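You operate a simulated robot arm through the tools that you are given. There is no shell and no other tool. Be economical: measure what you need, move in short steps, check, and stop when the job is done.

You run a simulated two-armed robot. Do the job below in one go: nothing can be reset, and whatever is moved stays where it is left.

## Task
Pick up the 100 mm grey frame with one hand, pass it to the other hand and put it on the low shelf under the deck.
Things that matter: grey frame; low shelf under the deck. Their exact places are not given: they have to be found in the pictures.

Only the result counts: the job must be done as asked and must still hold three seconds after the hand-in. Knocking over, shifting, dropping, spilling or breaking anything else fails it.

## Robot
Two 7-joint arms with two-finger grippers on one trunk, on a base that drives. Base frame: it is fixed to the floor where the robot stands at the start and does not move with it; the origin is under the middle of the robot, x ahead of it, y to its left, z up; the surface under the hand at the start is at about z = 0.88. Readings come in m, rad, newtons and seconds.
The left shoulder is at the start at [0.041, 0.175, 1.228], the right one opposite. With the tool pointing down near the work surface each hand reaches from about 0.1 to 0.84 m from the robot's upright axis, wherever it stands, measured 20 degrees to its own side. Places, roughly: low shelf under the deck [0.5, -0.5, 0.3]. Payload 2.94 kg a hand.
The tool frame of a hand sits at the grasp point between the pads (the TCP): z along the fingers, y along the line on which they close. The tips reach 0.03 m beyond it. Largest opening 0.138 m; the body of the gripper starts 0.109 m behind the TCP.
Orientation is that of the tool frame in the base frame, as a unit quaternion [w, x, y, z]. With the fingers straight down and closing along the base's y, the tool's x points along the base's -x, its y along +y and its z along -z.

## Interface
- The arms move only by the tool jog_arm. It takes "left_steps", "right_steps" or both (then of equal length, played together; a hand with none holds still); each is a list of rows, each a list of 7 numbers: the shift along the base's x, y, z in m, then the turn, a rotation vector about the base's x, y, z in rad, then the gripper command, from -1 (shut) to 1 (fully open), values between in proportion. In form: [[dx, dy, dz, rx, ry, rz, claw], ...]. A call has 1 to 12 rows; each row is the pose to reach, as a shift and turn from the pose commanded when the call began. A row lasts 0.2 s, in which the tool goes at most 0.05 m and 0.15 rad; a call with a longer step from one row to the next is refused whole, and so is a gripper value outside its range. Where a pose cannot be reached the arm comes as near as it can. A force on the tool above 40 N (or 10 N above the force at the start of the call, whichever is more), or a blocked arm, ends the call early, and 0.2 s more pass. The fingers move at their own pace and stop on an object; they squeeze with about 32 N. The grip force told is the motor's: it shows also when the fingers shut on nothing. Time passes only in rows, and 0.2 s behind the last, so rows that repeat a pose let the fingers close. It gives the time, the measured TCP pose, the force on the tool (base axes), the opening and the grip force at its end, in the units of the frame above (readings bear some noise), with the torque about the TCP (base axes, N m) and any sound that the robot's microphone picked up.
- Cameras (640 x 400 px; columns grow to the right, rows downward): "scene" is now at [0.0958, 0.004, 1.702]; the picture's right is [0.07, -1.00, -0.00], its down [-0.82, -0.06, -0.56] and it looks along [0.56, 0.04, -0.83] (base axes); focal length 269 px, centre (320, 200). "left" rides on the left gripper at [0.071, -0.019, -0.146] in its tool frame; the picture's right is [0.26, 0.97, 0.00], its down [-0.85, 0.23, -0.48] and it looks along [-0.46, 0.12, 0.88] (tool axes); focal length 280 px, centre (320, 200). "right" rides on the right gripper at [0.071, 0.019, -0.146] in its tool frame; the picture's right is [-0.26, 0.96, 0.00], its down [-0.85, -0.23, -0.48] and it looks along [-0.46, -0.12, 0.88] (tool axes); focal length 280 px, centre (320, 200).
- camera(camera): a new picture of that camera. The clock stands still meanwhile.
- lift_body(by): slides the trunk up (or, below 0, down) by that many m; the arms and the scene camera ride with it, the base frame stays. It gives what a move gives, with no picture.
- steer(legs): drives the robot by 1 to 6 legs, each [ahead, turn to the left] in m and rad, along the robot's own axes; the way and the turn of a leg run together, so that a leg with both is an arc; at most 1.5 m and 3.142 rad a leg. The arms and the cameras ride along, it lands a little off, and it stops where it bumps. It gives what a move gives.
- aim_head(pan, tilt): turns the head with the scene camera to pan (to the left, within 2.094 rad either way) and tilt (down, from -0.506 to 1.204), counted from straight ahead of the robot. It gives what a move gives.
- pixel_to_xyz(camera, pixels): for up to 12 pixels [column, row] of the newest picture of that camera ("zoom" is the newest enlarged one), the place [x, y, z] in the base frame of the surface seen there, good to about 0.003 m, but the place of the scene camera against the robot may be out by one fixed shift of up to 0.012 m in any direction. The clock stands still meanwhile.
- zoom(camera, box): a new picture of the part [left, top, right, bottom] of that camera's present view, enlarged. The clock stands still meanwhile.
- hand_in(): hands the job in; it is judged then, once.

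Go step by step. Measure first, check grasps and placings, and put right what went wrong. The budget is 80 turns and 58 pictures, counting those below and the enlarged ones. Unless the task says otherwise, let go and move clear before handing in, and close with one line.

The tools are called after "Request:" by a JSON object that holds its "api" and its "payload". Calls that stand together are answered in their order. jog_arm: Moves the arms, as the interface text tells. Its arguments: {"type":"object","properties":{"left_steps":{"type":"array","items":{"type":"array","items":{"type":"number"}}},"right_steps":{"type":"array","items":{"type":"array","items":{"type":"number"}}}},"required":[]} The other tools are called the same way: lift_body (by) slides the trunk up or down; steer (legs) drives the base; aim_head (pan, tilt) turns the head that bears the scene camera; camera (camera) takes a picture; pixel_to_xyz (camera, pixels) gives the place of the surface under pixels of a picture; zoom (camera, box) takes an enlarged picture of a part of a camera's view; hand_in () hands the job in.

At the start:

```text
clock: 0.0
left_tcp_pos: [0.6401, 0.1822, 1.1479]
left_ee_rot: [0.0, 0.0, 1.0, -0.001]
left_force: [-0.4, 0.1, 1.8]
left_torque: [0.0, 0.0, 0.0]
left_opening: 0.1379
left_gripper_force: 0.0
right_tcp_pos: [0.3785, -0.2051, 1.1544]
right_ee_rot: [-0.001, -0.001, 1.0, 0.0]
right_force: [0.4, -0.2, -0.1]
right_torque: [-0.01, 0.02, -0.02]
right_opening: 0.1381
right_gripper_force: 0.0
trunk travel left (down, up): [-0.4, 0.334]
robot x, y, heading: [0.0024, 0.0024, -0.003]
head pan, tilt: [0.073, 0.97]
```

scene: 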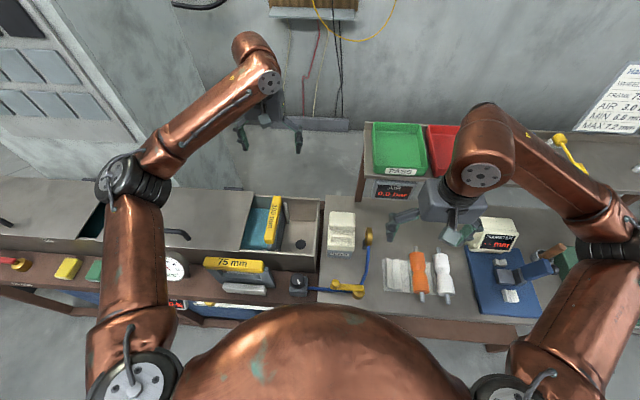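
right: 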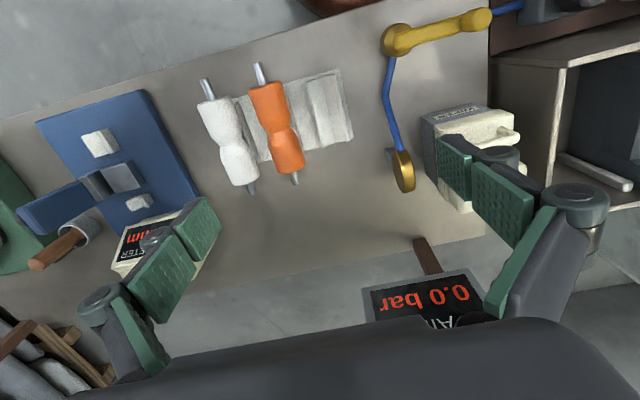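
left: 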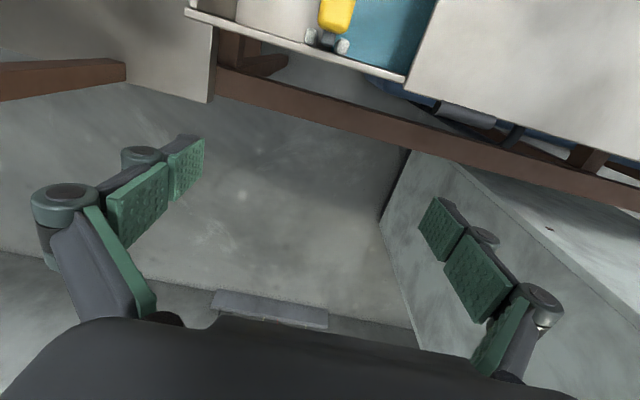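

The scene shows a deck with a yellow "75 mm" box near (238,265), a bin near (280,230), but no obvious grey frame. I'll zoom in on it.

Request:
{"api": "zoom", "payload": {"camera": "scene", "box": [160, 180, 360, 310]}}

Request:
{"api": "zoom", "payload": {"camera": "scene", "box": [340, 180, 600, 340]}}

Request:
{"api": "zoom", "payload": {"camera": "scene", "box": [0, 180, 200, 310]}}

```text
3.08 times, centred on (260, 245) of scene
```

zoom: 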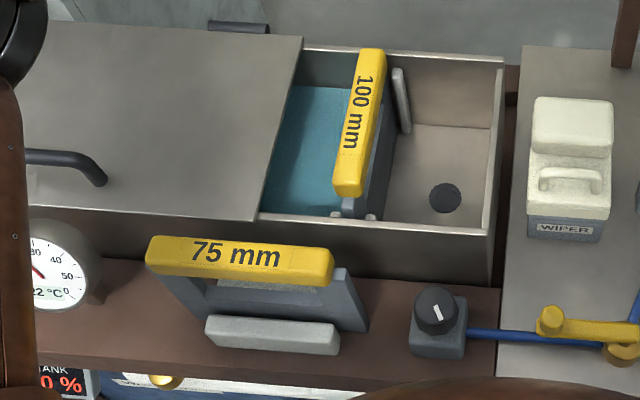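

```text
2.46 times, centred on (470, 260) of scene
```

zoom: 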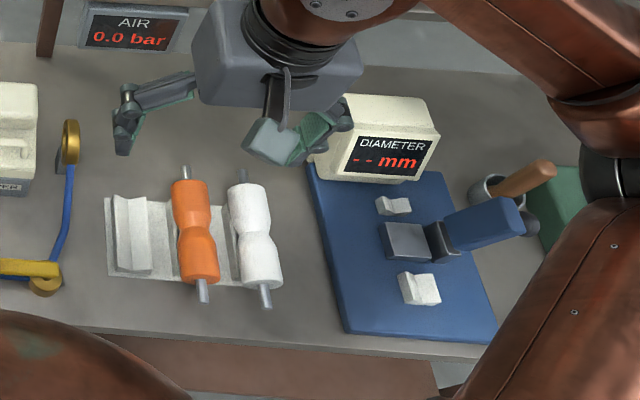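

```text
3.08 times, centred on (100, 245) of scene
```

zoom: 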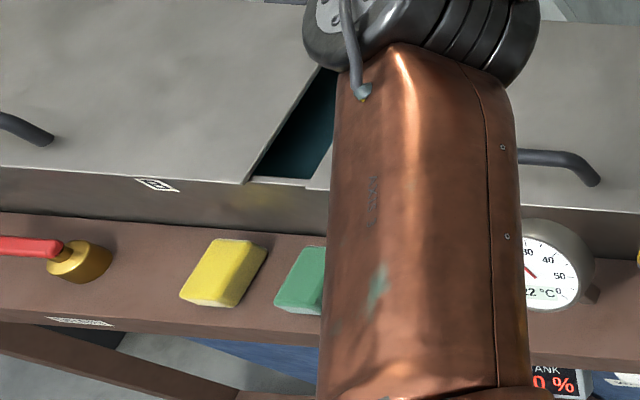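

The 100 mm frame stands in the tank's open part, yellow bar at about (262–283,195–245). I'll measure it and its surroundings.

Request:
{"api": "zoom", "payload": {"camera": "scene", "box": [230, 185, 330, 255]}}

Request:
{"api": "pixel_to_xyz", "payload": {"camera": "scene", "pixels": [[276, 198], [269, 240], [260, 230], [286, 205], [270, 247], [300, 243], [310, 225], [318, 197], [250, 240], [238, 265], [330, 245], [276, 220]]}}

```text
5.71 times, centred on (280, 220) of scene
```

zoom: 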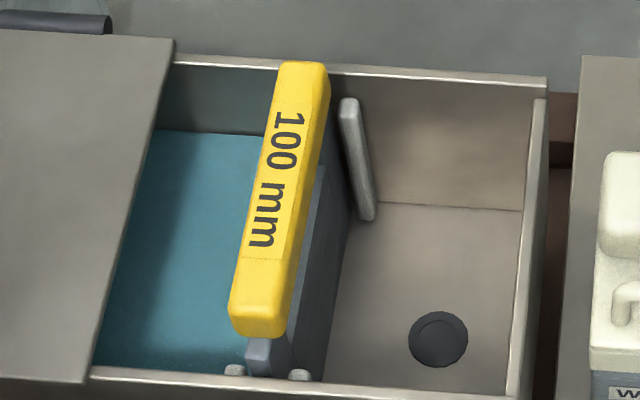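

```text
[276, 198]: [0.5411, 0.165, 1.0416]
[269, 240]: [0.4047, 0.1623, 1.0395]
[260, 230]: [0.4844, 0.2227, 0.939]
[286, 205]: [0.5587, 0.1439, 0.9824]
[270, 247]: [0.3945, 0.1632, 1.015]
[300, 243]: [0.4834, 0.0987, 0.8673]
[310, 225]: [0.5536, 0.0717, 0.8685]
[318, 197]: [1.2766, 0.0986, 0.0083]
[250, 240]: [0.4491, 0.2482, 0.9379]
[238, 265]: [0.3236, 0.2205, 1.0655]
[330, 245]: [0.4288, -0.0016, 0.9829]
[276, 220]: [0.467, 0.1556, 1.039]
```

The yellow bar runs along x from about 0.395 to 0.545 at y≈0.16, top z≈1.04. Now I look for the shelf with the head.

Request:
{"api": "aim_head", "payload": {"pan": -0.8, "tilt": 1.2}}

Request:
{"api": "camera", "payload": {"camera": "scene"}}

Request:
{"api": "camera", "payload": {"camera": "left"}}

```text
clock: 1.2
left_tcp_pos: [0.6407, 0.1825, 1.1479]
left_ee_rot: [0.0, 0.001, 1.0, 0.0]
left_force: [0.1, 0.0, 0.0]
left_torque: [0.03, 0.03, 0.03]
left_opening: 0.1381
left_gripper_force: 0.0
right_tcp_pos: [0.378, -0.2061, 1.1548]
right_ee_rot: [0.0, 0.0, 1.0, 0.001]
right_force: [-0.5, 0.8, 0.1]
right_torque: [0.0, -0.01, 0.01]
right_opening: 0.1382
right_gripper_force: 0.0
trunk travel left (down, up): [-0.4, 0.334]
robot x, y, heading: [-0.0018, 0.0003, -0.001]
head pan, tilt: [-0.799, 1.201]
```

```text
50 pictures are left
```

scene: 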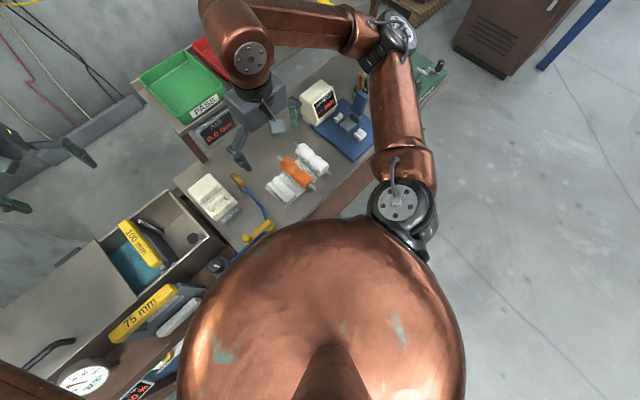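

```text
49 pictures are left
```

left: 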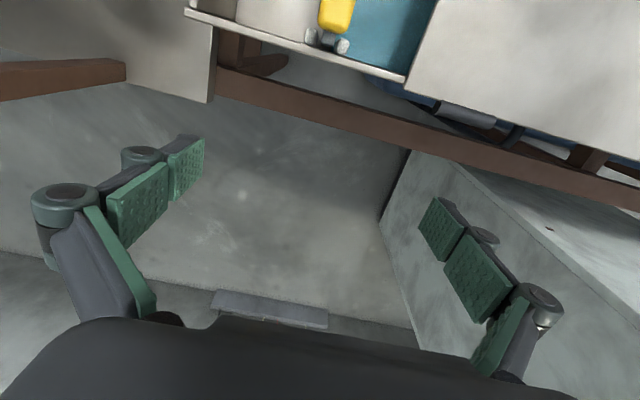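

The shelf is hidden under the deck from here. The hands clear everything (tips ≥1.11), so I back off straight and look under the deck.

Request:
{"api": "steer", "payload": {"legs": [[-0.9, 0]]}}

Request:
{"api": "aim_head", "payload": {"pan": -0.3, "tilt": 0.75}}

Request:
{"api": "camera", "payload": {"camera": "scene"}}

```text
clock: 5.9
left_tcp_pos: [-0.2626, 0.1842, 1.149]
left_ee_rot: [0.0, -0.006, 1.0, 0.0]
left_force: [0.5, -0.4, 0.3]
left_torque: [-0.01, -0.01, 0.01]
left_opening: 0.1378
left_gripper_force: 0.1
right_tcp_pos: [-0.5174, -0.2068, 1.1557]
right_ee_rot: [0.0, -0.007, 1.0, 0.0]
right_force: [0.5, 0.1, -1.2]
right_torque: [0.02, 0.01, -0.02]
right_opening: 0.1378
right_gripper_force: 0.0
trunk travel left (down, up): [-0.4, 0.334]
robot x, y, heading: [-0.8988, -0.0058, 0.011]
head pan, tilt: [-0.799, 1.201]
```

```text
clock: 6.8
left_tcp_pos: [-0.2621, 0.1848, 1.1475]
left_ee_rot: [-0.001, -0.006, 1.0, 0.0]
left_force: [0.2, -0.6, 0.7]
left_torque: [0.04, 0.02, 0.0]
left_opening: 0.1377
left_gripper_force: 0.1
right_tcp_pos: [-0.5176, -0.2073, 1.1549]
right_ee_rot: [-0.001, -0.007, 1.0, 0.0]
right_force: [0.4, 0.8, 0.3]
right_torque: [-0.03, 0.01, 0.02]
right_opening: 0.1381
right_gripper_force: 0.1
trunk travel left (down, up): [-0.4, 0.334]
robot x, y, heading: [-0.9002, -0.0054, 0.012]
head pan, tilt: [-0.3, 0.75]
```

```text
48 pictures are left
```

scene: 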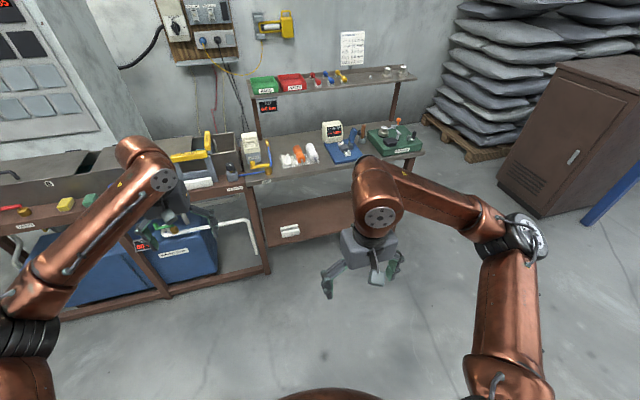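

The brown low shelf shows at (262–350,195–240) with a white object at (290,230). I lower the trunk and look closer.

Request:
{"api": "lift_body", "payload": {"by": -0.4}}

Request:
{"api": "aim_head", "payload": {"pan": -0.3, "tilt": 0.5}}

Request:
{"api": "camera", "payload": {"camera": "scene"}}

```text
clock: 10.5
left_tcp_pos: [-0.261, 0.1945, 0.7472]
left_ee_rot: [0.0, -0.021, 1.0, 0.005]
left_force: [-3.1, 0.8, -0.6]
left_torque: [-0.02, -0.21, 0.0]
left_opening: 0.1379
left_gripper_force: 0.0
right_tcp_pos: [-0.4734, -0.1815, 0.7641]
right_ee_rot: [-0.03, 0.042, 0.998, 0.044]
right_force: [51.5, 23.3, -29.4]
right_torque: [-1.78, 4.88, 1.12]
right_opening: 0.1021
right_gripper_force: 0.2
trunk travel left (down, up): [-0.001, 0.733]
robot x, y, heading: [-0.8967, -0.007, 0.014]
head pan, tilt: [-0.3, 0.75]
stopped: the force on the tool passed its limit at 110 N (the readings are from after the stop); the commanded pose is now the measured one
```

```text
clock: 11.3
left_tcp_pos: [-0.2868, 0.1931, 0.7701]
left_ee_rot: [0.026, -0.023, 0.999, 0.002]
left_force: [0.1, -0.6, -0.2]
left_torque: [0.04, -0.03, 0.02]
left_opening: 0.138
left_gripper_force: 0.1
right_tcp_pos: [-0.5109, -0.185, 0.7742]
right_ee_rot: [-0.028, 0.044, 0.998, 0.045]
right_force: [128.9, 29.7, -55.4]
right_torque: [2.37, 5.98, 8.83]
right_opening: 0.0934
right_gripper_force: 0.0
trunk travel left (down, up): [-0.001, 0.733]
robot x, y, heading: [-0.9021, -0.0052, 0.011]
head pan, tilt: [-0.3, 0.499]
```

```text
47 pictures are left
```

scene: 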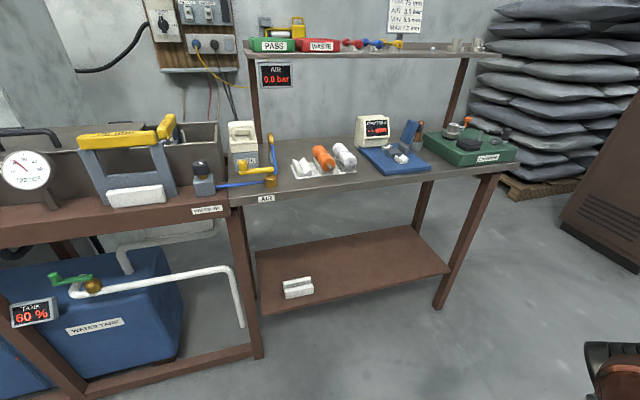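

The right hand pressed on the robot's own base while lowering; I relieve it by raising a bit. The shelf is well visible (255–450, 225–310), so I measure it.

Request:
{"api": "pixel_to_xyz", "payload": {"camera": "scene", "pixels": [[258, 255], [268, 312], [448, 270], [410, 228], [298, 285], [360, 265], [330, 300], [420, 275], [340, 240], [265, 205], [480, 178], [300, 294]]}}

Request:
{"api": "lift_body", "payload": {"by": 0.12}}

Request:
{"api": "zoom", "payload": {"camera": "scene", "box": [60, 100, 220, 210]}}

```text
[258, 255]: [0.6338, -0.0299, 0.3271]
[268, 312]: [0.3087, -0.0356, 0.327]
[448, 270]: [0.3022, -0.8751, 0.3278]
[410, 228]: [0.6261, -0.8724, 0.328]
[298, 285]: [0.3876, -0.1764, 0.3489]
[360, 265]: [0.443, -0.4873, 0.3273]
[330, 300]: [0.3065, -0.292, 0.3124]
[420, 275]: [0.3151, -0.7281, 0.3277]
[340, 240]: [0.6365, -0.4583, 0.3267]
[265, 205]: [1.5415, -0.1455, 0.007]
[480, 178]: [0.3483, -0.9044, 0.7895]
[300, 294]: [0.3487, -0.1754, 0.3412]
```

```text
clock: 11.6
left_tcp_pos: [-0.3372, 0.2003, 0.793]
left_ee_rot: [0.076, -0.035, 0.996, 0.008]
left_force: [0.3, 0.5, -2.6]
left_torque: [-0.1, 0.01, -0.04]
left_opening: 0.1375
left_gripper_force: 0.1
right_tcp_pos: [-0.5421, -0.1665, 0.8026]
right_ee_rot: [-0.05, 0.08, 0.993, 0.073]
right_force: [122.5, 46.1, -23.7]
right_torque: [-0.9, 5.02, 5.71]
right_opening: 0.0446
right_gripper_force: 0.1
trunk travel left (down, up): [-0.003, 0.731]
robot x, y, heading: [-0.8999, -0.0065, 0.01]
head pan, tilt: [-0.3, 0.499]
stopped: the arm was blocked; the commanded pose is now the measured one
```

```text
3.64 times, centred on (140, 155) of scene
```

zoom: 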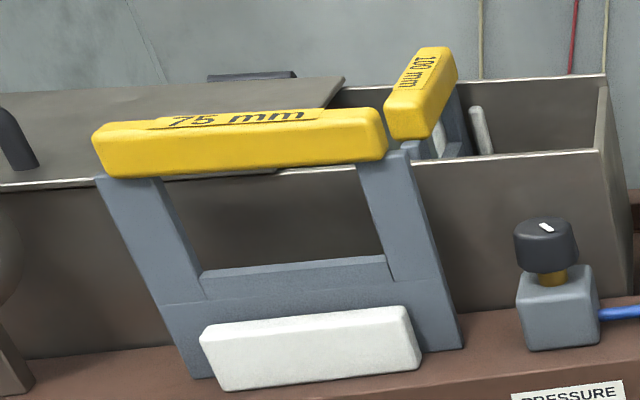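

The right hand is still jammed; I'll move both hands forward, off the base. The shelf is at z 0.327, x 0.31–0.63, y −0.03 to −0.87, with a white block near (0.37,−0.18).

Request:
{"api": "jog_arm", "payload": {"right_steps": [[0.04, 0, 0.02, 0, 0, 0, 1], [0.08, 0, 0.03, 0, 0, 0, 1], [0.12, 0, 0.04, 0, 0, 0, 1], [0.16, 0, 0.05, 0, 0, 0, 1]]}}

Request:
{"api": "camera", "payload": {"camera": "right"}}

```text
clock: 11.9
left_tcp_pos: [-0.3694, 0.1961, 0.8463]
left_ee_rot: [0.125, -0.085, 0.988, -0.037]
left_force: [0.5, 1.3, -1.4]
left_torque: [-0.12, -0.02, -0.01]
left_opening: 0.1379
left_gripper_force: 0.0
right_tcp_pos: [-0.5603, -0.148, 0.8193]
right_ee_rot: [-0.045, 0.115, 0.986, 0.108]
right_force: [133.8, 27.1, 17.0]
right_torque: [-1.93, 2.09, 4.2]
right_opening: 0.0403
right_gripper_force: 0.0
trunk travel left (down, up): [-0.003, 0.731]
robot x, y, heading: [-0.8985, -0.0058, 0.013]
head pan, tilt: [-0.3, 0.499]
stopped in row 1 (left hand): the arm was blocked; the commanded pose is now the measured one
```

```text
45 pictures are left
```

right: 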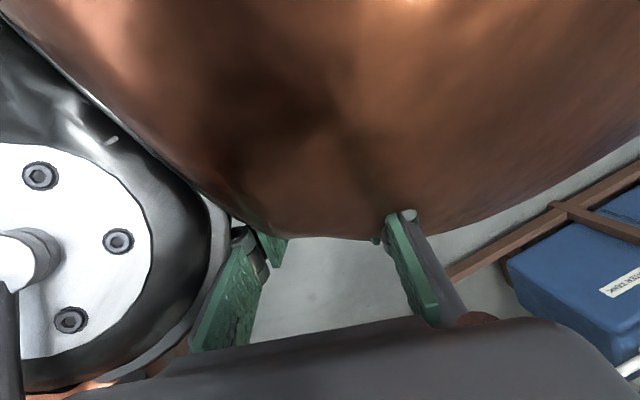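

The right fingers press against the robot's round body, and the left arm also drifts. I'll look down to see both arms.

Request:
{"api": "aim_head", "payload": {"pan": 0, "tilt": 1.0}}

Request:
{"api": "camera", "payload": {"camera": "scene"}}

```text
clock: 12.9
left_tcp_pos: [-0.4135, 0.1966, 0.8346]
left_ee_rot: [0.119, -0.042, 0.992, -0.001]
left_force: [2.1, 0.7, -0.1]
left_torque: [-0.01, 0.24, -0.02]
left_opening: 0.1379
left_gripper_force: 0.1
right_tcp_pos: [-0.6163, -0.1718, 0.824]
right_ee_rot: [-0.004, 0.072, 0.994, 0.079]
right_force: [9.2, 51.0, 14.7]
right_torque: [-2.12, 0.58, -0.08]
right_opening: 0.0187
right_gripper_force: 0.1
trunk travel left (down, up): [-0.003, 0.731]
robot x, y, heading: [-0.9009, -0.0094, 0.012]
head pan, tilt: [0.0, 1.0]
```

```text
44 pictures are left
```

scene: 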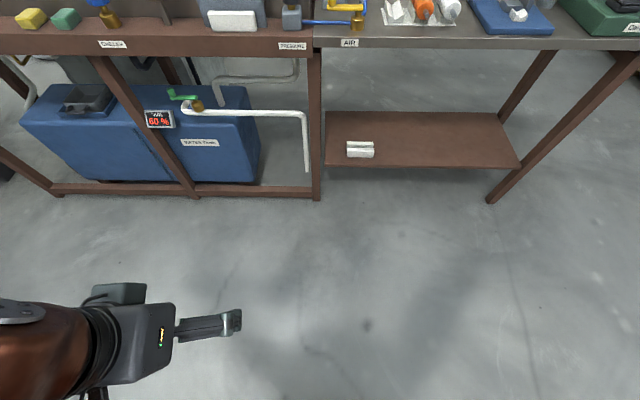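

The hands have crept backward toward the body. I command both forward and slightly up, small steps.

Request:
{"api": "jog_arm", "payload": {"left_steps": [[0.02, 0.01, 0, 0, 0, 0, 1], [0.04, 0.02, 0, 0, 0, 0, 1], [0.07, 0.03, 0, 0, 0, 0, 1], [0.1, 0.03, 0, 0, 0, 0, 1]], "right_steps": [[0.02, -0.02, 0, 0, 0, 0, -0.7], [0.04, -0.04, 0, 0, 0, 0, -0.7], [0.07, -0.06, 0, 0, 0, 0, -0.7], [0.1, -0.08, 0, 0, 0, 0, -0.7]]}}

```text
clock: 13.9
left_tcp_pos: [-0.2882, 0.2293, 0.8096]
left_ee_rot: [0.111, -0.035, 0.993, 0.015]
left_force: [-2.2, 0.1, 0.4]
left_torque: [-0.02, -0.22, -0.01]
left_opening: 0.1381
left_gripper_force: 0.1
right_tcp_pos: [-0.489, -0.2602, 0.8032]
right_ee_rot: [-0.016, 0.066, 0.996, 0.055]
right_force: [-0.5, 1.0, 0.7]
right_torque: [-0.04, -0.19, 0.0]
right_opening: 0.0208
right_gripper_force: 0.0
right hand out of reach, approached as far as the arm can: row 1
trunk travel left (down, up): [-0.003, 0.731]
robot x, y, heading: [-0.8968, -0.0055, 0.014]
head pan, tilt: [0.0, 1.0]
```

Both hands are free again. I close-level the hands and move them forward, then raise the trunk back.

Request:
{"api": "jog_arm", "payload": {"left_steps": [[0.03, 0, 0.02, -0.01, 0.1, -0.03, 1], [0.06, 0, 0.04, -0.03, 0.22, -0.07, 1], [0.1, 0, 0.06, -0.03, 0.22, -0.07, 1]], "right_steps": [[0.03, 0, 0.02, -0.06, -0.01, 0.07, 1], [0.06, 0, 0.04, -0.11, -0.03, 0.13, 1], [0.1, 0, 0.06, -0.11, -0.03, 0.13, 1]]}}

Request:
{"api": "lift_body", "payload": {"by": 0.4}}

```text
clock: 14.2
left_tcp_pos: [-0.3126, 0.2397, 0.8457]
left_ee_rot: [0.166, -0.055, 0.984, 0.016]
left_force: [-1.4, -0.8, -1.9]
left_torque: [0.04, -0.27, -0.03]
left_opening: 0.1379
left_gripper_force: 0.1
right_tcp_pos: [-0.4984, -0.2576, 0.8157]
right_ee_rot: [0.068, 0.081, 0.993, 0.047]
right_force: [139.5, -5.7, 107.5]
right_torque: [-3.09, 5.92, 4.2]
right_opening: 0.0307
right_gripper_force: 0.0
trunk travel left (down, up): [-0.003, 0.731]
robot x, y, heading: [-0.9006, -0.007, 0.007]
head pan, tilt: [0.0, 1.0]
stopped in row 1 (left hand): the arm was blocked; the commanded pose is now the measured one
```

```text
clock: 14.5
left_tcp_pos: [-0.3619, 0.2494, 0.9103]
left_ee_rot: [0.255, -0.118, 0.959, -0.032]
left_force: [0.6, 0.8, -0.7]
left_torque: [-0.05, 0.0, -0.06]
left_opening: 0.138
left_gripper_force: 0.1
right_tcp_pos: [-0.4944, -0.2447, 0.8458]
right_ee_rot: [0.267, 0.142, 0.949, 0.093]
right_force: [127.1, -13.5, 108.1]
right_torque: [-2.47, 9.37, 5.91]
right_opening: 0.0471
right_gripper_force: 0.0
trunk travel left (down, up): [-0.004, 0.73]
robot x, y, heading: [-0.8997, -0.0056, 0.02]
head pan, tilt: [0.0, 1.0]
stopped: the arm was blocked; the commanded pose is now the measured one
```

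Opening the right fingers against the body jams it. I keep them shut and move both hands forward by translation only.

Request:
{"api": "jog_arm", "payload": {"left_steps": [[0.02, 0.01, 0, 0, 0, 0, 1], [0.04, 0.02, 0, 0, 0, 0, 1], [0.07, 0.03, 0, 0, 0, 0, 1], [0.1, 0.03, 0, 0, 0, 0, 1], [0.1, 0.03, 0, 0, 0, 0, 1]], "right_steps": [[0.02, -0.02, 0, 0, 0, 0, -1], [0.04, -0.04, 0, 0, 0, 0, -1], [0.07, -0.06, 0, 0, 0, 0, -1], [0.11, -0.08, 0, 0, 0, 0, -1], [0.15, -0.1, 0, 0, 0, 0, -1]]}}

Request:
{"api": "camera", "payload": {"camera": "right"}}

```text
clock: 14.9
left_tcp_pos: [-0.4579, 0.2609, 0.9494]
left_ee_rot: [0.319, -0.136, 0.937, -0.039]
left_force: [2.6, -2.7, -2.6]
left_torque: [0.35, 0.12, 0.18]
left_opening: 0.1373
left_gripper_force: 0.0
left hand out of reach, approached as far as the arm can: row 1
right_tcp_pos: [-0.5904, -0.239, 0.8836]
right_ee_rot: [0.363, 0.145, 0.91, 0.14]
right_force: [53.1, 51.1, 177.7]
right_torque: [-2.38, 6.52, -0.89]
right_opening: 0.0002
right_gripper_force: 0.0
trunk travel left (down, up): [-0.004, 0.73]
robot x, y, heading: [-0.8987, -0.0013, 0.019]
head pan, tilt: [0.0, 1.0]
stopped in row 1 (left hand): the arm was blocked; the commanded pose is now the measured one
```

```text
43 pictures are left
```

right: 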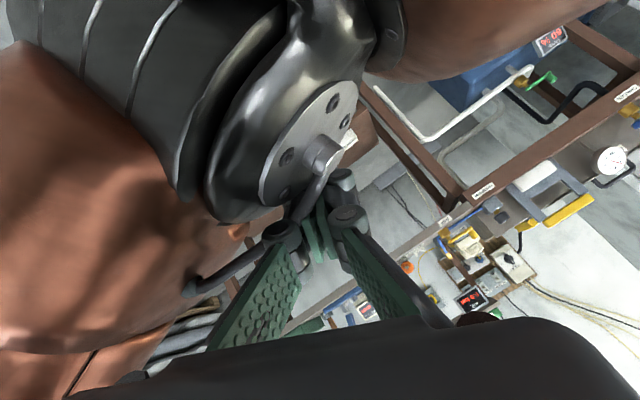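

The right hand is folded close to its own elbow. I try the left hand alone forward and up, holding the right.

Request:
{"api": "camera", "payload": {"camera": "scene"}}

Request:
{"api": "jog_arm", "payload": {"right_steps": [[0.0, 0, 0.03, 0, 0, 0, -1], [0.0, 0, 0.07, 0, 0, 0, -1], [0.03, 0, 0.1, 0, 0, 0, -1], [0.07, 0, 0.12, 0, 0, 0, -1]], "left_steps": [[0.02, 0, 0.0, 0, 0, 0, 1], [0.05, 0, 0, 0, 0, 0, 1], [0.09, 0, 0, 0, 0, 0, 1], [0.13, 0, 0, 0, 0, 0, 1]]}}

```text
42 pictures are left
```

scene: 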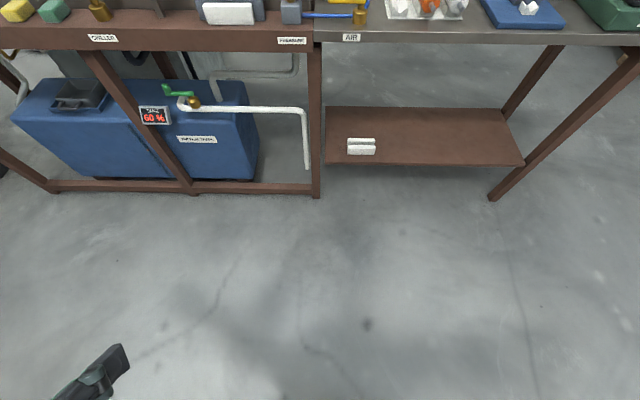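

```text
clock: 15.2
left_tcp_pos: [-0.4994, 0.2559, 0.9608]
left_ee_rot: [0.334, -0.107, 0.936, -0.032]
left_force: [4.0, 0.7, 0.2]
left_torque: [-0.06, 0.44, -0.02]
left_opening: 0.1383
left_gripper_force: 0.0
left hand out of reach, approached as far as the arm can: row 1
right_tcp_pos: [-0.6263, -0.2458, 0.8875]
right_ee_rot: [0.359, 0.123, 0.917, 0.125]
right_force: [13.9, 18.7, 77.1]
right_torque: [-0.74, 1.55, -0.23]
right_opening: 0.0004
right_gripper_force: 10.2
trunk travel left (down, up): [-0.004, 0.73]
robot x, y, heading: [-0.8966, -0.0045, 0.014]
head pan, tilt: [0.0, 1.0]
stopped in row 1 (left hand): the arm was blocked; the commanded pose is now the measured one
```

The arms are still recoiling from the stop, which trips a new "blocked" each time. I let them settle with hold rows first.

Request:
{"api": "aim_head", "payload": {"pan": -0.2, "tilt": 1.2}}

Request:
{"api": "aim_head", "payload": {"pan": 0.2, "tilt": 1.0}}

```text
clock: 15.9
left_tcp_pos: [-0.4889, 0.2548, 0.9577]
left_ee_rot: [0.328, -0.109, 0.938, -0.028]
left_force: [0.2, 0.1, 0.1]
left_torque: [0.0, -0.01, 0.0]
left_opening: 0.138
left_gripper_force: 0.1
right_tcp_pos: [-0.6174, -0.2508, 0.8806]
right_ee_rot: [0.348, 0.124, 0.922, 0.112]
right_force: [8.2, 9.2, 20.9]
right_torque: [-0.26, 0.43, -0.13]
right_opening: 0.0001
right_gripper_force: 28.4
trunk travel left (down, up): [-0.004, 0.73]
robot x, y, heading: [-0.9044, -0.0099, 0.013]
head pan, tilt: [-0.201, 1.201]
```

```text
clock: 16.8
left_tcp_pos: [-0.4873, 0.2564, 0.9587]
left_ee_rot: [0.328, -0.108, 0.938, -0.031]
left_force: [0.4, -0.4, 0.8]
left_torque: [0.04, -0.01, -0.01]
left_opening: 0.138
left_gripper_force: 0.1
right_tcp_pos: [-0.617, -0.2501, 0.88]
right_ee_rot: [0.35, 0.124, 0.922, 0.113]
right_force: [16.1, 1.8, 7.1]
right_torque: [-0.06, 0.18, 0.13]
right_opening: 0.0
right_gripper_force: 28.7
trunk travel left (down, up): [-0.004, 0.73]
robot x, y, heading: [-0.901, -0.0061, 0.016]
head pan, tilt: [0.201, 1.0]
```

Settled, with small forces. I'll now move both forward gently, with fingers shut on the right.

Request:
{"api": "jog_arm", "payload": {"left_steps": [[0.02, 0, 0.0, 0, 0, 0, 1], [0.05, 0, 0, 0, 0, 0, 1], [0.09, 0, 0, 0, 0, 0, 1], [0.13, 0, 0, 0, 0, 0, 1], [0.17, 0, 0, 0, 0, 0, 1], [0.2, 0, 0, 0, 0, 0, 1]], "right_steps": [[0.01, 0, 0.01, 0, 0, 0, -1], [0.03, 0, 0.03, 0, 0, 0, -1], [0.06, 0, 0.06, 0, 0, 0, -1], [0.1, 0, 0.08, 0, 0, 0, -1], [0.14, 0, 0.1, 0, 0, 0, -1], [0.18, 0, 0.12, 0, 0, 0, -1]]}}

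```text
clock: 18.2
left_tcp_pos: [-0.281, 0.2562, 0.9537]
left_ee_rot: [0.327, -0.109, 0.938, -0.027]
left_force: [0.4, 0.4, -0.5]
left_torque: [-0.03, -0.04, -0.01]
left_opening: 0.1378
left_gripper_force: 0.0
left hand out of reach, approached as far as the arm can: row 1, 2
right_tcp_pos: [-0.4341, -0.2464, 0.9998]
right_ee_rot: [0.348, 0.123, 0.923, 0.113]
right_force: [1.2, 0.1, -0.8]
right_torque: [0.0, 0.06, -0.01]
right_opening: 0.0
right_gripper_force: 28.5
trunk travel left (down, up): [-0.004, 0.73]
robot x, y, heading: [-0.9, -0.0042, 0.02]
head pan, tilt: [0.201, 1.0]
```

Freed. I level both hands back to straight down and raise them.

Request:
{"api": "jog_arm", "payload": {"left_steps": [[0.02, 0, 0.02, 0.009, 0.111, -0.037, 1], [0.02, 0, 0.04, 0.018, 0.223, -0.074, 1], [0.02, 0, 0.06, 0.027, 0.334, -0.111, 1], [0.02, 0, 0.06, 0.037, 0.445, -0.148, 1], [0.02, 0, 0.06, 0.046, 0.557, -0.185, 1], [0.02, 0, 0.06, 0.055, 0.668, -0.222, 1], [0.02, 0, 0.06, 0.055, 0.668, -0.222, 1]], "right_steps": [[0.02, 0, 0.02, -0.039, 0.119, 0.042, 1], [0.04, 0, 0.04, -0.077, 0.238, 0.084, 1], [0.06, 0, 0.05, -0.116, 0.357, 0.126, 1], [0.08, 0, 0.05, -0.155, 0.476, 0.168, 1], [0.08, 0, 0.05, -0.193, 0.595, 0.21, 1], [0.08, 0, 0.05, -0.232, 0.714, 0.252, 1], [0.08, 0, 0.05, -0.232, 0.714, 0.252, 1]]}}

Request:
{"api": "lift_body", "payload": {"by": 0.4}}

```text
clock: 19.8
left_tcp_pos: [-0.259, 0.2552, 1.0127]
left_ee_rot: [-0.004, 0.0, 1.0, -0.002]
left_force: [-0.7, 0.8, 0.3]
left_torque: [0.0, -0.11, 0.05]
left_opening: 0.1382
left_gripper_force: 0.1
right_tcp_pos: [-0.3482, -0.2477, 1.042]
right_ee_rot: [-0.003, 0.0, 1.0, 0.001]
right_force: [0.3, 0.9, 0.7]
right_torque: [-0.01, -0.08, -0.01]
right_opening: 0.138
right_gripper_force: 0.0
right hand out of reach, approached as far as the arm can: row 6, 7
trunk travel left (down, up): [-0.004, 0.73]
robot x, y, heading: [-0.9048, -0.006, 0.019]
head pan, tilt: [0.201, 1.0]
```

```text
clock: 20.7
left_tcp_pos: [-0.3024, 0.2673, 1.0279]
left_ee_rot: [-0.022, -0.02, 1.0, 0.003]
left_force: [-0.3, 0.6, -1.5]
left_torque: [-0.11, -0.1, 0.0]
left_opening: 0.1379
left_gripper_force: 0.0
right_tcp_pos: [-0.404, -0.2493, 1.0871]
right_ee_rot: [0.048, 0.004, 0.999, 0.01]
right_force: [1.6, 0.0, -3.3]
right_torque: [0.0, 0.14, -0.02]
right_opening: 0.1377
right_gripper_force: 0.1
trunk travel left (down, up): [-0.037, 0.697]
robot x, y, heading: [-0.9015, -0.0072, 0.014]
head pan, tilt: [0.201, 1.0]
stopped: the arm was blocked; the commanded pose is now the measured one
```

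The right arm is folded too high for the lowered trunk. I settle, then bring both hands forward and down relative to the shoulders.

Request:
{"api": "aim_head", "payload": {"pan": 0, "tilt": 0.9}}

Request:
{"api": "jog_arm", "payload": {"left_steps": [[0, 0, 0, 0, 0, 0, 1], [0.03, 0, -0.03, 0, 0, 0, 1], [0.07, 0, -0.06, 0, 0, 0, 1], [0.1, 0, -0.09, 0, 0, 0, 1], [0.1, 0, -0.13, 0, 0, 0, 1], [0.1, 0, -0.16, 0, 0, 0, 1]], "right_steps": [[0, 0, 0, 0, 0, 0, 1], [0.03, 0, -0.02, 0, 0, 0, 1], [0.07, 0, -0.05, 0, 0, 0, 1], [0.1, 0, -0.08, 0, 0, 0, 1], [0.14, 0, -0.11, 0, 0, 0, 1], [0.18, 0, -0.14, 0, 0, 0, 1]]}}

Request:
{"api": "lift_body", "payload": {"by": 0.2}}

```text
clock: 21.4
left_tcp_pos: [-0.3431, 0.2587, 1.0827]
left_ee_rot: [0.039, 0.0, 0.999, 0.006]
left_force: [1.4, -0.9, 0.9]
left_torque: [0.05, 0.1, -0.01]
left_opening: 0.138
left_gripper_force: 0.1
right_tcp_pos: [-0.4403, -0.2526, 1.1047]
right_ee_rot: [0.052, -0.001, 0.999, 0.0]
right_force: [0.8, 0.6, 0.2]
right_torque: [-0.04, 0.13, 0.06]
right_opening: 0.1379
right_gripper_force: 0.1
trunk travel left (down, up): [-0.037, 0.697]
robot x, y, heading: [-0.9032, -0.0033, 0.015]
head pan, tilt: [0.0, 0.901]
```

```text
clock: 22.8
left_tcp_pos: [-0.2119, 0.258, 0.9046]
left_ee_rot: [0.025, -0.002, 1.0, 0.002]
left_force: [-1.3, -1.2, 0.5]
left_torque: [0.09, -0.2, 0.05]
left_opening: 0.1378
left_gripper_force: 0.0
right_tcp_pos: [-0.2282, -0.2513, 0.9452]
right_ee_rot: [0.031, 0.002, 1.0, -0.002]
right_force: [-0.8, 0.2, -1.1]
right_torque: [-0.01, -0.18, -0.04]
right_opening: 0.138
right_gripper_force: 0.0
trunk travel left (down, up): [-0.037, 0.697]
robot x, y, heading: [-0.9064, -0.0075, 0.017]
head pan, tilt: [0.0, 0.901]
```

```text
clock: 23.3
left_tcp_pos: [-0.2429, 0.2762, 0.9563]
left_ee_rot: [0.068, -0.046, 0.997, -0.01]
left_force: [2.3, 2.7, -0.5]
left_torque: [-0.43, 0.22, -0.09]
left_opening: 0.138
left_gripper_force: 0.0
right_tcp_pos: [-0.244, -0.2811, 0.9894]
right_ee_rot: [0.067, 0.042, 0.997, 0.019]
right_force: [-12.1, 5.8, 21.0]
right_torque: [-0.47, -1.29, 0.02]
right_opening: 0.1369
right_gripper_force: 0.0
trunk travel left (down, up): [-0.05, 0.684]
robot x, y, heading: [-0.9006, -0.0068, 0.018]
head pan, tilt: [0.0, 0.901]
stopped: the arm was blocked; the commanded pose is now the measured one
```

Still blocked; I look at the elbows.

Request:
{"api": "aim_head", "payload": {"pan": -1.2, "tilt": 0.9}}

Request:
{"api": "camera", "payload": {"camera": "scene"}}

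Request:
{"api": "aim_head", "payload": {"pan": 1.2, "tilt": 0.9}}

Request:
{"api": "camera", "payload": {"camera": "scene"}}

```text
clock: 24.7
left_tcp_pos: [-0.2644, 0.2615, 0.95]
left_ee_rot: [0.055, -0.013, 0.998, 0.002]
left_force: [-1.7, 0.0, -0.7]
left_torque: [0.03, -0.28, 0.0]
left_opening: 0.1379
left_gripper_force: 0.1
right_tcp_pos: [-0.2708, -0.2629, 0.9903]
right_ee_rot: [0.069, 0.015, 0.998, 0.002]
right_force: [-1.6, -0.7, -0.9]
right_torque: [0.06, -0.27, -0.02]
right_opening: 0.138
right_gripper_force: 0.0
trunk travel left (down, up): [-0.05, 0.684]
robot x, y, heading: [-0.8995, -0.0034, 0.012]
head pan, tilt: [-1.201, 0.901]
```

```text
41 pictures are left
```

scene: 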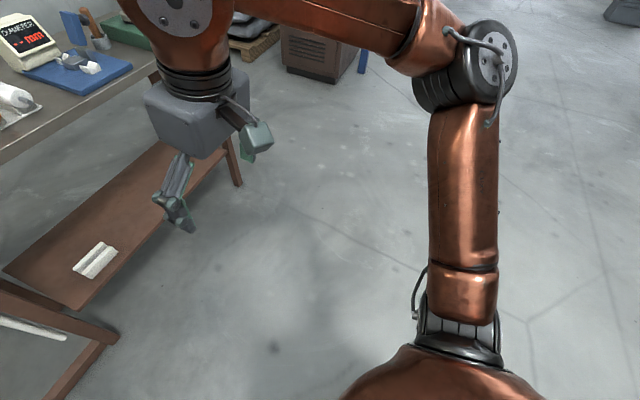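

```text
clock: 26.9
left_tcp_pos: [-0.2748, 0.2613, 0.9562]
left_ee_rot: [0.059, -0.011, 0.998, 0.0]
left_force: [-1.8, 0.8, 0.0]
left_torque: [0.01, -0.12, 0.05]
left_opening: 0.1377
left_gripper_force: 0.1
right_tcp_pos: [-0.2838, -0.2606, 0.9956]
right_ee_rot: [0.073, 0.015, 0.997, 0.002]
right_force: [-1.5, 0.5, -0.2]
right_torque: [0.02, -0.11, -0.01]
right_opening: 0.1379
right_gripper_force: 0.2
trunk travel left (down, up): [-0.05, 0.684]
robot x, y, heading: [-0.898, -0.0016, 0.017]
head pan, tilt: [1.201, 0.901]
```

```text
40 pictures are left
```

scene: 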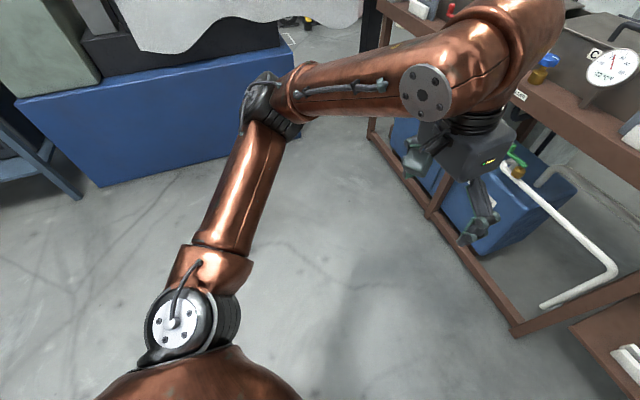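

Both arms look free of obstacles, so the stops came from unsettled arms. I try a small lift now.

Request:
{"api": "lift_body", "payload": {"by": 0.1}}

```text
clock: 27.6
left_tcp_pos: [-0.3408, 0.267, 1.0264]
left_ee_rot: [0.11, -0.027, 0.994, 0.014]
left_force: [-0.7, 1.1, -0.5]
left_torque: [-0.06, -0.05, 0.02]
left_opening: 0.138
left_gripper_force: 0.0
right_tcp_pos: [-0.3364, -0.2796, 1.0417]
right_ee_rot: [0.084, 0.034, 0.996, -0.004]
right_force: [0.4, -1.0, -1.6]
right_torque: [0.18, 0.09, 0.04]
right_opening: 0.1377
right_gripper_force: 0.1
trunk travel left (down, up): [-0.094, 0.64]
robot x, y, heading: [-0.8995, -0.0044, 0.014]
head pan, tilt: [1.201, 0.901]
stopped: the arm was blocked; the commanded pose is now the measured one
```

The hands swing up and back with each stop. I hold with several idle rows to see whether they really settle.

Request:
{"api": "jog_arm", "payload": {"left_steps": [[0, 0, 0, 0, 0, 0, 1], [0, 0, 0, 0, 0, 0, 1], [0, 0, 0, 0, 0, 0, 1], [0, 0, 0, 0, 0, 0, 1], [0, 0, 0, 0, 0, 0, 1], [0, 0, 0, 0, 0, 0, 1]], "right_steps": [[0, 0, 0, 0, 0, 0, 1], [0, 0, 0, 0, 0, 0, 1], [0, 0, 0, 0, 0, 0, 1], [0, 0, 0, 0, 0, 0, 1], [0, 0, 0, 0, 0, 0, 1], [0, 0, 0, 0, 0, 0, 1]]}}

Request:
{"api": "jog_arm", "payload": {"left_steps": [[0.03, 0, -0.03, 0, 0, 0, 1], [0.06, 0, -0.06, 0, 0, 0, 1], [0.09, 0, -0.09, 0, 0, 0, 1], [0.12, 0, -0.12, 0, 0, 0, 1], [0.12, 0, -0.15, 0, 0, 0, 1], [0.12, 0, -0.18, 0, 0, 0, 1], [0.12, 0, -0.18, 0, 0, 0, 1], [0.12, 0, -0.18, 0, 0, 0, 1], [0.12, 0, -0.18, 0, 0, 0, 1]], "right_steps": [[0.03, 0, -0.03, 0, 0, 0, 1], [0.06, 0, -0.06, 0, 0, 0, 1], [0.09, 0, -0.09, 0, 0, 0, 1], [0.12, 0, -0.12, 0, 0, 0, 1], [0.12, 0, -0.15, 0, 0, 0, 1], [0.12, 0, -0.18, 0, 0, 0, 1], [0.12, 0, -0.2, 0, 0, 0, 1], [0.12, 0, -0.2, 0, 0, 0, 1], [0.12, 0, -0.2, 0, 0, 0, 1]]}}

Request:
{"api": "aim_head", "payload": {"pan": 0, "tilt": 0.9}}

```text
clock: 28.0
left_tcp_pos: [-0.4403, 0.2719, 1.0594]
left_ee_rot: [0.181, -0.038, 0.983, 0.015]
left_force: [1.2, -0.3, -0.8]
left_torque: [0.09, 0.1, 0.04]
left_opening: 0.1376
left_gripper_force: 0.1
right_tcp_pos: [-0.4371, -0.2885, 1.0634]
right_ee_rot: [0.129, 0.038, 0.991, -0.009]
right_force: [2.0, -0.2, -0.4]
right_torque: [0.02, 0.21, 0.01]
right_opening: 0.1381
right_gripper_force: 0.0
trunk travel left (down, up): [-0.094, 0.64]
robot x, y, heading: [-0.8996, -0.0063, 0.014]
head pan, tilt: [1.201, 0.901]
stopped in row 1 (left hand): the arm was blocked; the commanded pose is now the measured one
```

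```text
clock: 28.3
left_tcp_pos: [-0.5037, 0.2708, 1.0735]
left_ee_rot: [0.203, -0.029, 0.979, 0.014]
left_force: [0.7, -0.3, 2.8]
left_torque: [0.03, 0.2, 0.01]
left_opening: 0.1379
left_gripper_force: 0.0
right_tcp_pos: [-0.5011, -0.2817, 1.0915]
right_ee_rot: [0.182, 0.029, 0.983, 0.002]
right_force: [0.3, 0.9, 3.4]
right_torque: [-0.07, 0.13, -0.02]
right_opening: 0.1381
right_gripper_force: 0.0
trunk travel left (down, up): [-0.094, 0.64]
robot x, y, heading: [-0.9015, -0.0038, 0.016]
head pan, tilt: [1.201, 0.901]
stopped in row 1 (left hand): the arm was blocked; the commanded pose is now the measured one
```

```text
clock: 29.7
left_tcp_pos: [-0.4482, 0.2699, 1.0499]
left_ee_rot: [0.17, -0.028, 0.985, 0.016]
left_force: [0.4, 0.1, 0.0]
left_torque: [-0.01, -0.07, -0.01]
left_opening: 0.138
left_gripper_force: 0.1
right_tcp_pos: [-0.4441, -0.2816, 1.0696]
right_ee_rot: [0.151, 0.032, 0.988, -0.002]
right_force: [0.3, -0.1, -1.0]
right_torque: [0.03, -0.04, 0.0]
right_opening: 0.1379
right_gripper_force: 0.0
trunk travel left (down, up): [-0.094, 0.64]
robot x, y, heading: [-0.8973, -0.0037, 0.015]
head pan, tilt: [0.0, 0.901]
```

After 1.4 s quiet they are nearly steady. I move forward/down with long hold rows, and only then test a small lift.

Request:
{"api": "jog_arm", "payload": {"left_steps": [[0.03, 0, -0.03, 0, 0.1, 0, 1], [0.06, 0, -0.06, 0, 0.2, 0, 1], [0.1, 0, -0.09, 0, 0.33, 0, 1], [0.14, 0, -0.12, 0, 0.34, 0, 1], [0.18, 0, -0.15, 0, 0.34, 0, 1], [0.2, 0, -0.18, 0, 0.34, 0, 1], [0.2, 0, -0.2, 0, 0.34, 0, 1], [0.2, 0, -0.2, 0, 0.34, 0, 1], [0.2, 0, -0.2, 0, 0.34, 0, 1], [0.2, 0, -0.2, 0, 0.34, 0, 1], [0.2, 0, -0.2, 0, 0.34, 0, 1], [0.2, 0, -0.2, 0, 0.34, 0, 1]], "right_steps": [[0.03, 0, -0.03, 0, 0.1, 0, 1], [0.06, 0, -0.06, 0, 0.2, 0, 1], [0.1, 0, -0.09, 0, 0.3, 0, 1], [0.14, 0, -0.12, 0, 0.3, 0, 1], [0.18, 0, -0.15, 0, 0.3, 0, 1], [0.2, 0, -0.18, 0, 0.3, 0, 1], [0.2, 0, -0.21, 0, 0.3, 0, 1], [0.2, 0, -0.22, 0, 0.3, 0, 1], [0.2, 0, -0.22, 0, 0.3, 0, 1], [0.2, 0, -0.22, 0, 0.3, 0, 1], [0.2, 0, -0.22, 0, 0.3, 0, 1], [0.2, 0, -0.22, 0, 0.3, 0, 1]]}}

Request:
{"api": "aim_head", "payload": {"pan": -1.5, "tilt": 0.9}}

Request:
{"api": "lift_body", "payload": {"by": 0.03}}

```text
clock: 32.3
left_tcp_pos: [-0.2746, 0.2711, 0.8613]
left_ee_rot: [0.017, -0.026, 0.999, 0.02]
left_force: [0.6, -0.1, -0.1]
left_torque: [0.0, 0.14, -0.05]
left_opening: 0.138
left_gripper_force: 0.0
right_tcp_pos: [-0.2691, -0.2806, 0.8594]
right_ee_rot: [0.016, 0.03, 0.999, -0.004]
right_force: [-0.7, 0.7, -0.2]
right_torque: [-0.08, 0.15, 0.01]
right_opening: 0.138
right_gripper_force: 0.1
trunk travel left (down, up): [-0.094, 0.64]
robot x, y, heading: [-0.8966, -0.005, 0.01]
head pan, tilt: [0.0, 0.901]
```

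```text
clock: 33.9
left_tcp_pos: [-0.2721, 0.2711, 0.8583]
left_ee_rot: [0.014, -0.026, 0.999, 0.022]
left_force: [0.4, 0.7, 0.3]
left_torque: [0.0, 0.1, 0.01]
left_opening: 0.1382
left_gripper_force: 0.1
right_tcp_pos: [-0.2649, -0.2799, 0.8566]
right_ee_rot: [0.013, 0.03, 0.999, -0.004]
right_force: [1.3, 0.4, 0.1]
right_torque: [-0.03, 0.09, 0.01]
right_opening: 0.1379
right_gripper_force: 0.0
trunk travel left (down, up): [-0.094, 0.64]
robot x, y, heading: [-0.8967, -0.005, 0.013]
head pan, tilt: [-1.499, 0.901]
```

```text
clock: 34.6
left_tcp_pos: [-0.2638, 0.2705, 0.8828]
left_ee_rot: [0.008, -0.026, 0.999, 0.021]
left_force: [0.5, 0.4, 0.0]
left_torque: [-0.01, 0.0, 0.03]
left_opening: 0.1375
left_gripper_force: 0.1
right_tcp_pos: [-0.2579, -0.2824, 0.8801]
right_ee_rot: [0.007, 0.032, 0.999, -0.005]
right_force: [1.3, -0.5, 0.3]
right_torque: [-0.02, 0.02, -0.04]
right_opening: 0.1379
right_gripper_force: 0.0
trunk travel left (down, up): [-0.124, 0.61]
robot x, y, heading: [-0.901, -0.0084, 0.011]
head pan, tilt: [-1.499, 0.901]
```

Lifting works from a settled pose. I continue up to the original height (needs about 0.28 more).

Request:
{"api": "lift_body", "payload": {"by": 0.1}}

Request:
{"api": "aim_head", "payload": {"pan": 0, "tilt": 0.9}}

Request:
{"api": "lift_body", "payload": {"by": 0.18}}

```text
clock: 36.0
left_tcp_pos: [-0.2581, 0.2696, 0.9813]
left_ee_rot: [0.005, -0.026, 0.999, 0.02]
left_force: [-1.0, 0.2, 0.2]
left_torque: [0.03, 0.0, 0.04]
left_opening: 0.1379
left_gripper_force: 0.0
right_tcp_pos: [-0.2544, -0.2813, 0.9784]
right_ee_rot: [0.005, 0.032, 0.999, -0.005]
right_force: [-0.1, -0.9, -0.5]
right_torque: [-0.01, -0.02, 0.0]
right_opening: 0.1381
right_gripper_force: 0.0
trunk travel left (down, up): [-0.224, 0.51]
robot x, y, heading: [-0.8977, -0.0044, 0.009]
head pan, tilt: [-1.499, 0.901]
```

```text
clock: 37.6
left_tcp_pos: [-0.2635, 0.2692, 0.9848]
left_ee_rot: [0.01, -0.025, 0.999, 0.02]
left_force: [-0.1, -0.4, -0.3]
left_torque: [0.0, 0.03, -0.01]
left_opening: 0.1381
left_gripper_force: 0.0
right_tcp_pos: [-0.2597, -0.2812, 0.9818]
right_ee_rot: [0.008, 0.032, 0.999, -0.004]
right_force: [0.1, 0.2, -0.2]
right_torque: [-0.03, -0.01, 0.0]
right_opening: 0.1378
right_gripper_force: 0.0
trunk travel left (down, up): [-0.224, 0.51]
robot x, y, heading: [-0.8993, -0.0055, 0.017]
head pan, tilt: [0.0, 0.901]
```

```text
clock: 39.6
left_tcp_pos: [-0.2664, 0.2709, 1.1642]
left_ee_rot: [0.011, -0.027, 0.999, 0.02]
left_force: [0.0, 0.6, 0.7]
left_torque: [-0.01, -0.01, -0.01]
left_opening: 0.1379
left_gripper_force: 0.0
right_tcp_pos: [-0.3065, -0.2829, 1.2394]
right_ee_rot: [0.076, 0.031, 0.997, -0.003]
right_force: [0.8, 0.6, 0.9]
right_torque: [-0.02, 0.01, -0.03]
right_opening: 0.138
right_gripper_force: 0.0
trunk travel left (down, up): [-0.404, 0.33]
robot x, y, heading: [-0.8957, -0.0061, 0.012]
head pan, tilt: [0.0, 0.901]
```

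Back at the original height, both hands above everything (tips ≥1.13). I drive forward 0.75 m, then inspect the frame with the left camera.

Request:
{"api": "steer", "payload": {"legs": [[0.75, 0]]}}

Request:
{"api": "camera", "payload": {"camera": "left"}}

Request:
{"api": "camera", "payload": {"camera": "scene"}}

```text
clock: 43.5
left_tcp_pos: [0.453, 0.2955, 1.1656]
left_ee_rot: [0.011, -0.033, 0.999, 0.02]
left_force: [0.4, -0.1, 0.2]
left_torque: [-0.01, 0.05, 0.01]
left_opening: 0.1379
left_gripper_force: 0.0
right_tcp_pos: [0.423, -0.2576, 1.2385]
right_ee_rot: [0.077, 0.024, 0.997, 0.0]
right_force: [0.6, 0.7, -0.3]
right_torque: [0.01, 0.0, -0.01]
right_opening: 0.1379
right_gripper_force: 0.0
trunk travel left (down, up): [-0.404, 0.33]
robot x, y, heading: [-0.175, 0.0113, 0.039]
head pan, tilt: [0.0, 0.901]
```

```text
39 pictures are left
```

left: 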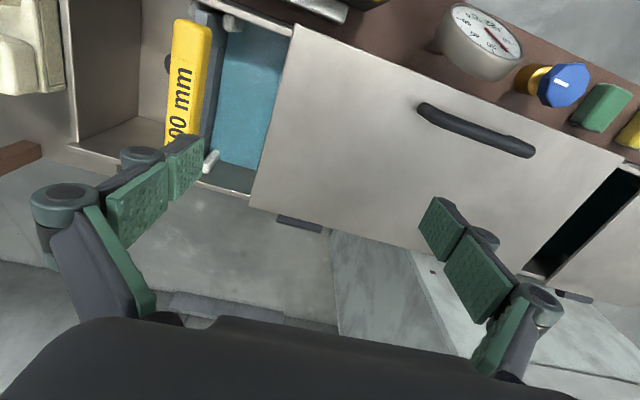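

```text
38 pictures are left
```

scene: 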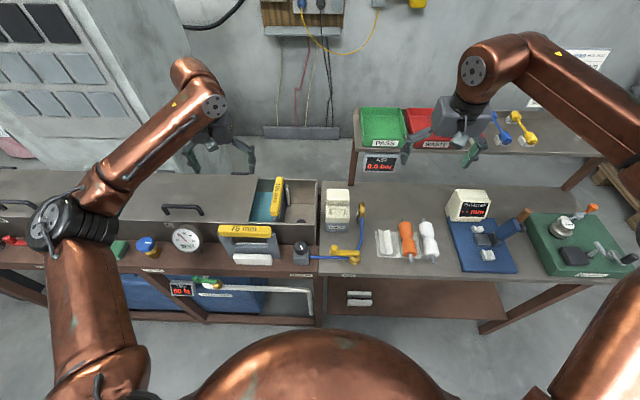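

The frame's yellow bar appears in the left camera at (165–210,20–145). I measure it and its guides with this more trustworthy camera.

Request:
{"api": "pixel_to_xyz", "payload": {"camera": "left", "pixels": [[192, 22], [190, 60], [186, 100], [180, 135], [176, 60], [205, 60], [211, 160], [215, 50], [210, 110], [265, 40], [240, 125], [120, 140]]}}

Request:
{"api": "zoom", "payload": {"camera": "left", "box": [60, 0, 300, 200]}}

```text
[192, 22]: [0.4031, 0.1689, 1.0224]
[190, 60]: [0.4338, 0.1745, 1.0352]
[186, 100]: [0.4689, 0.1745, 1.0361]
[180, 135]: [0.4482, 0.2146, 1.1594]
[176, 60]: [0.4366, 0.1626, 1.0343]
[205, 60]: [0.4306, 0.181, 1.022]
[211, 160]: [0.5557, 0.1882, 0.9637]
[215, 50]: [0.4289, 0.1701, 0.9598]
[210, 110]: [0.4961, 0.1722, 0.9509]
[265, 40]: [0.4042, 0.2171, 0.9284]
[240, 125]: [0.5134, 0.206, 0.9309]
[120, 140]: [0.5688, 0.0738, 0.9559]
```

```text
2.00 times, centred on (180, 100) of left
```

zoom: 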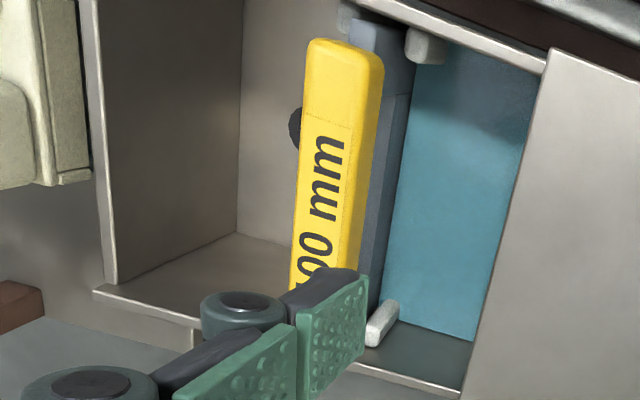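

The bar is centred at about y≈0.171, top z≈1.036, parallel to x, held in wall guides; the rim is at z≈0.96. I move the left hand above it, levelled, with a partial opening, and check.

Request:
{"api": "jog_arm", "payload": {"left_steps": [[0, -0.03, 0, -0.02, 0.011, -0.033, 0.3], [0.002, -0.06, 0, -0.04, 0.022, -0.066, 0.3], [0.005, -0.09, 0, -0.04, 0.022, -0.066, 0.3], [0.009, -0.124, 0, -0.04, 0.022, -0.066, 0.3], [0.009, -0.124, 0, -0.04, 0.022, -0.066, 0.3], [0.009, -0.124, 0, -0.04, 0.022, -0.066, 0.3]]}}

Request:
{"api": "camera", "payload": {"camera": "left"}}

```text
clock: 44.9
left_tcp_pos: [0.4632, 0.1687, 1.1701]
left_ee_rot: [0.0, -0.001, 1.0, 0.001]
left_force: [-0.5, -0.3, 0.1]
left_torque: [0.01, 0.01, -0.04]
left_opening: 0.0895
left_gripper_force: 0.0
right_tcp_pos: [0.4236, -0.2588, 1.2392]
right_ee_rot: [0.077, 0.024, 0.997, -0.001]
right_force: [0.1, -0.4, -0.7]
right_torque: [0.05, -0.01, 0.02]
right_opening: 0.1379
right_gripper_force: 0.0
trunk travel left (down, up): [-0.404, 0.33]
robot x, y, heading: [-0.1756, 0.0108, 0.027]
head pan, tilt: [0.0, 0.901]
```

```text
36 pictures are left
```

left: 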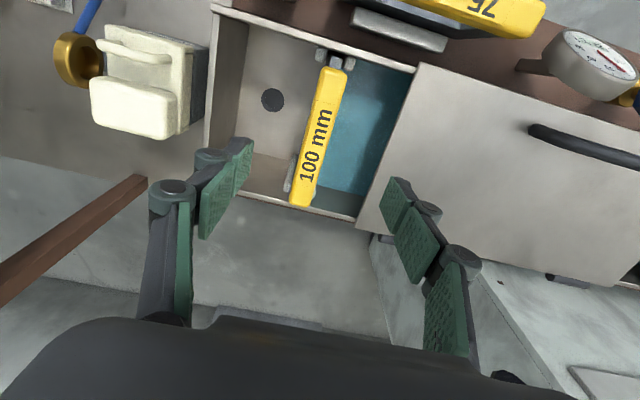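

The bar lies from (333,68) to (300,205), between the fingers. I measure its ends and sides from here.

Request:
{"api": "pixel_to_xyz", "payload": {"camera": "left", "pixels": [[333, 74], [302, 198], [318, 130], [307, 130], [328, 132], [326, 100], [311, 165], [400, 150], [340, 60], [300, 206]]}}

Request:
{"api": "zoom", "payload": {"camera": "left", "box": [250, 30, 390, 220]}}

```text
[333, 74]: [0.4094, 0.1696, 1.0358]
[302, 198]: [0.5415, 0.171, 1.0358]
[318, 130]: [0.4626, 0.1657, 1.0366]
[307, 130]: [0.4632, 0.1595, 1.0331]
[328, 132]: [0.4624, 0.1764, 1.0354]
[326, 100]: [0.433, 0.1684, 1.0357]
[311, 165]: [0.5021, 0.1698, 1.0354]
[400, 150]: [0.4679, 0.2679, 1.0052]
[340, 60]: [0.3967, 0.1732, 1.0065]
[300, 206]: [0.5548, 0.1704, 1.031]
```

```text
2.11 times, centred on (320, 125) of left
```

zoom: 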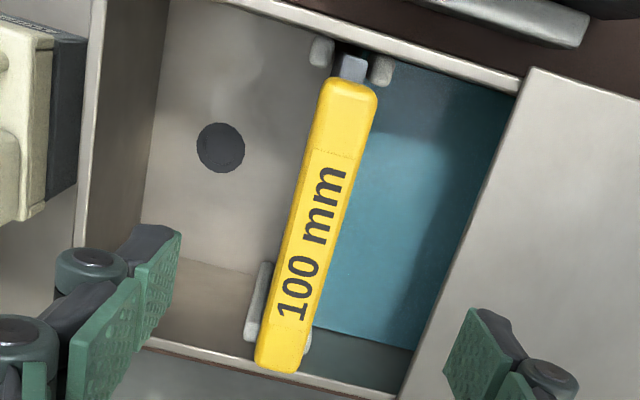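

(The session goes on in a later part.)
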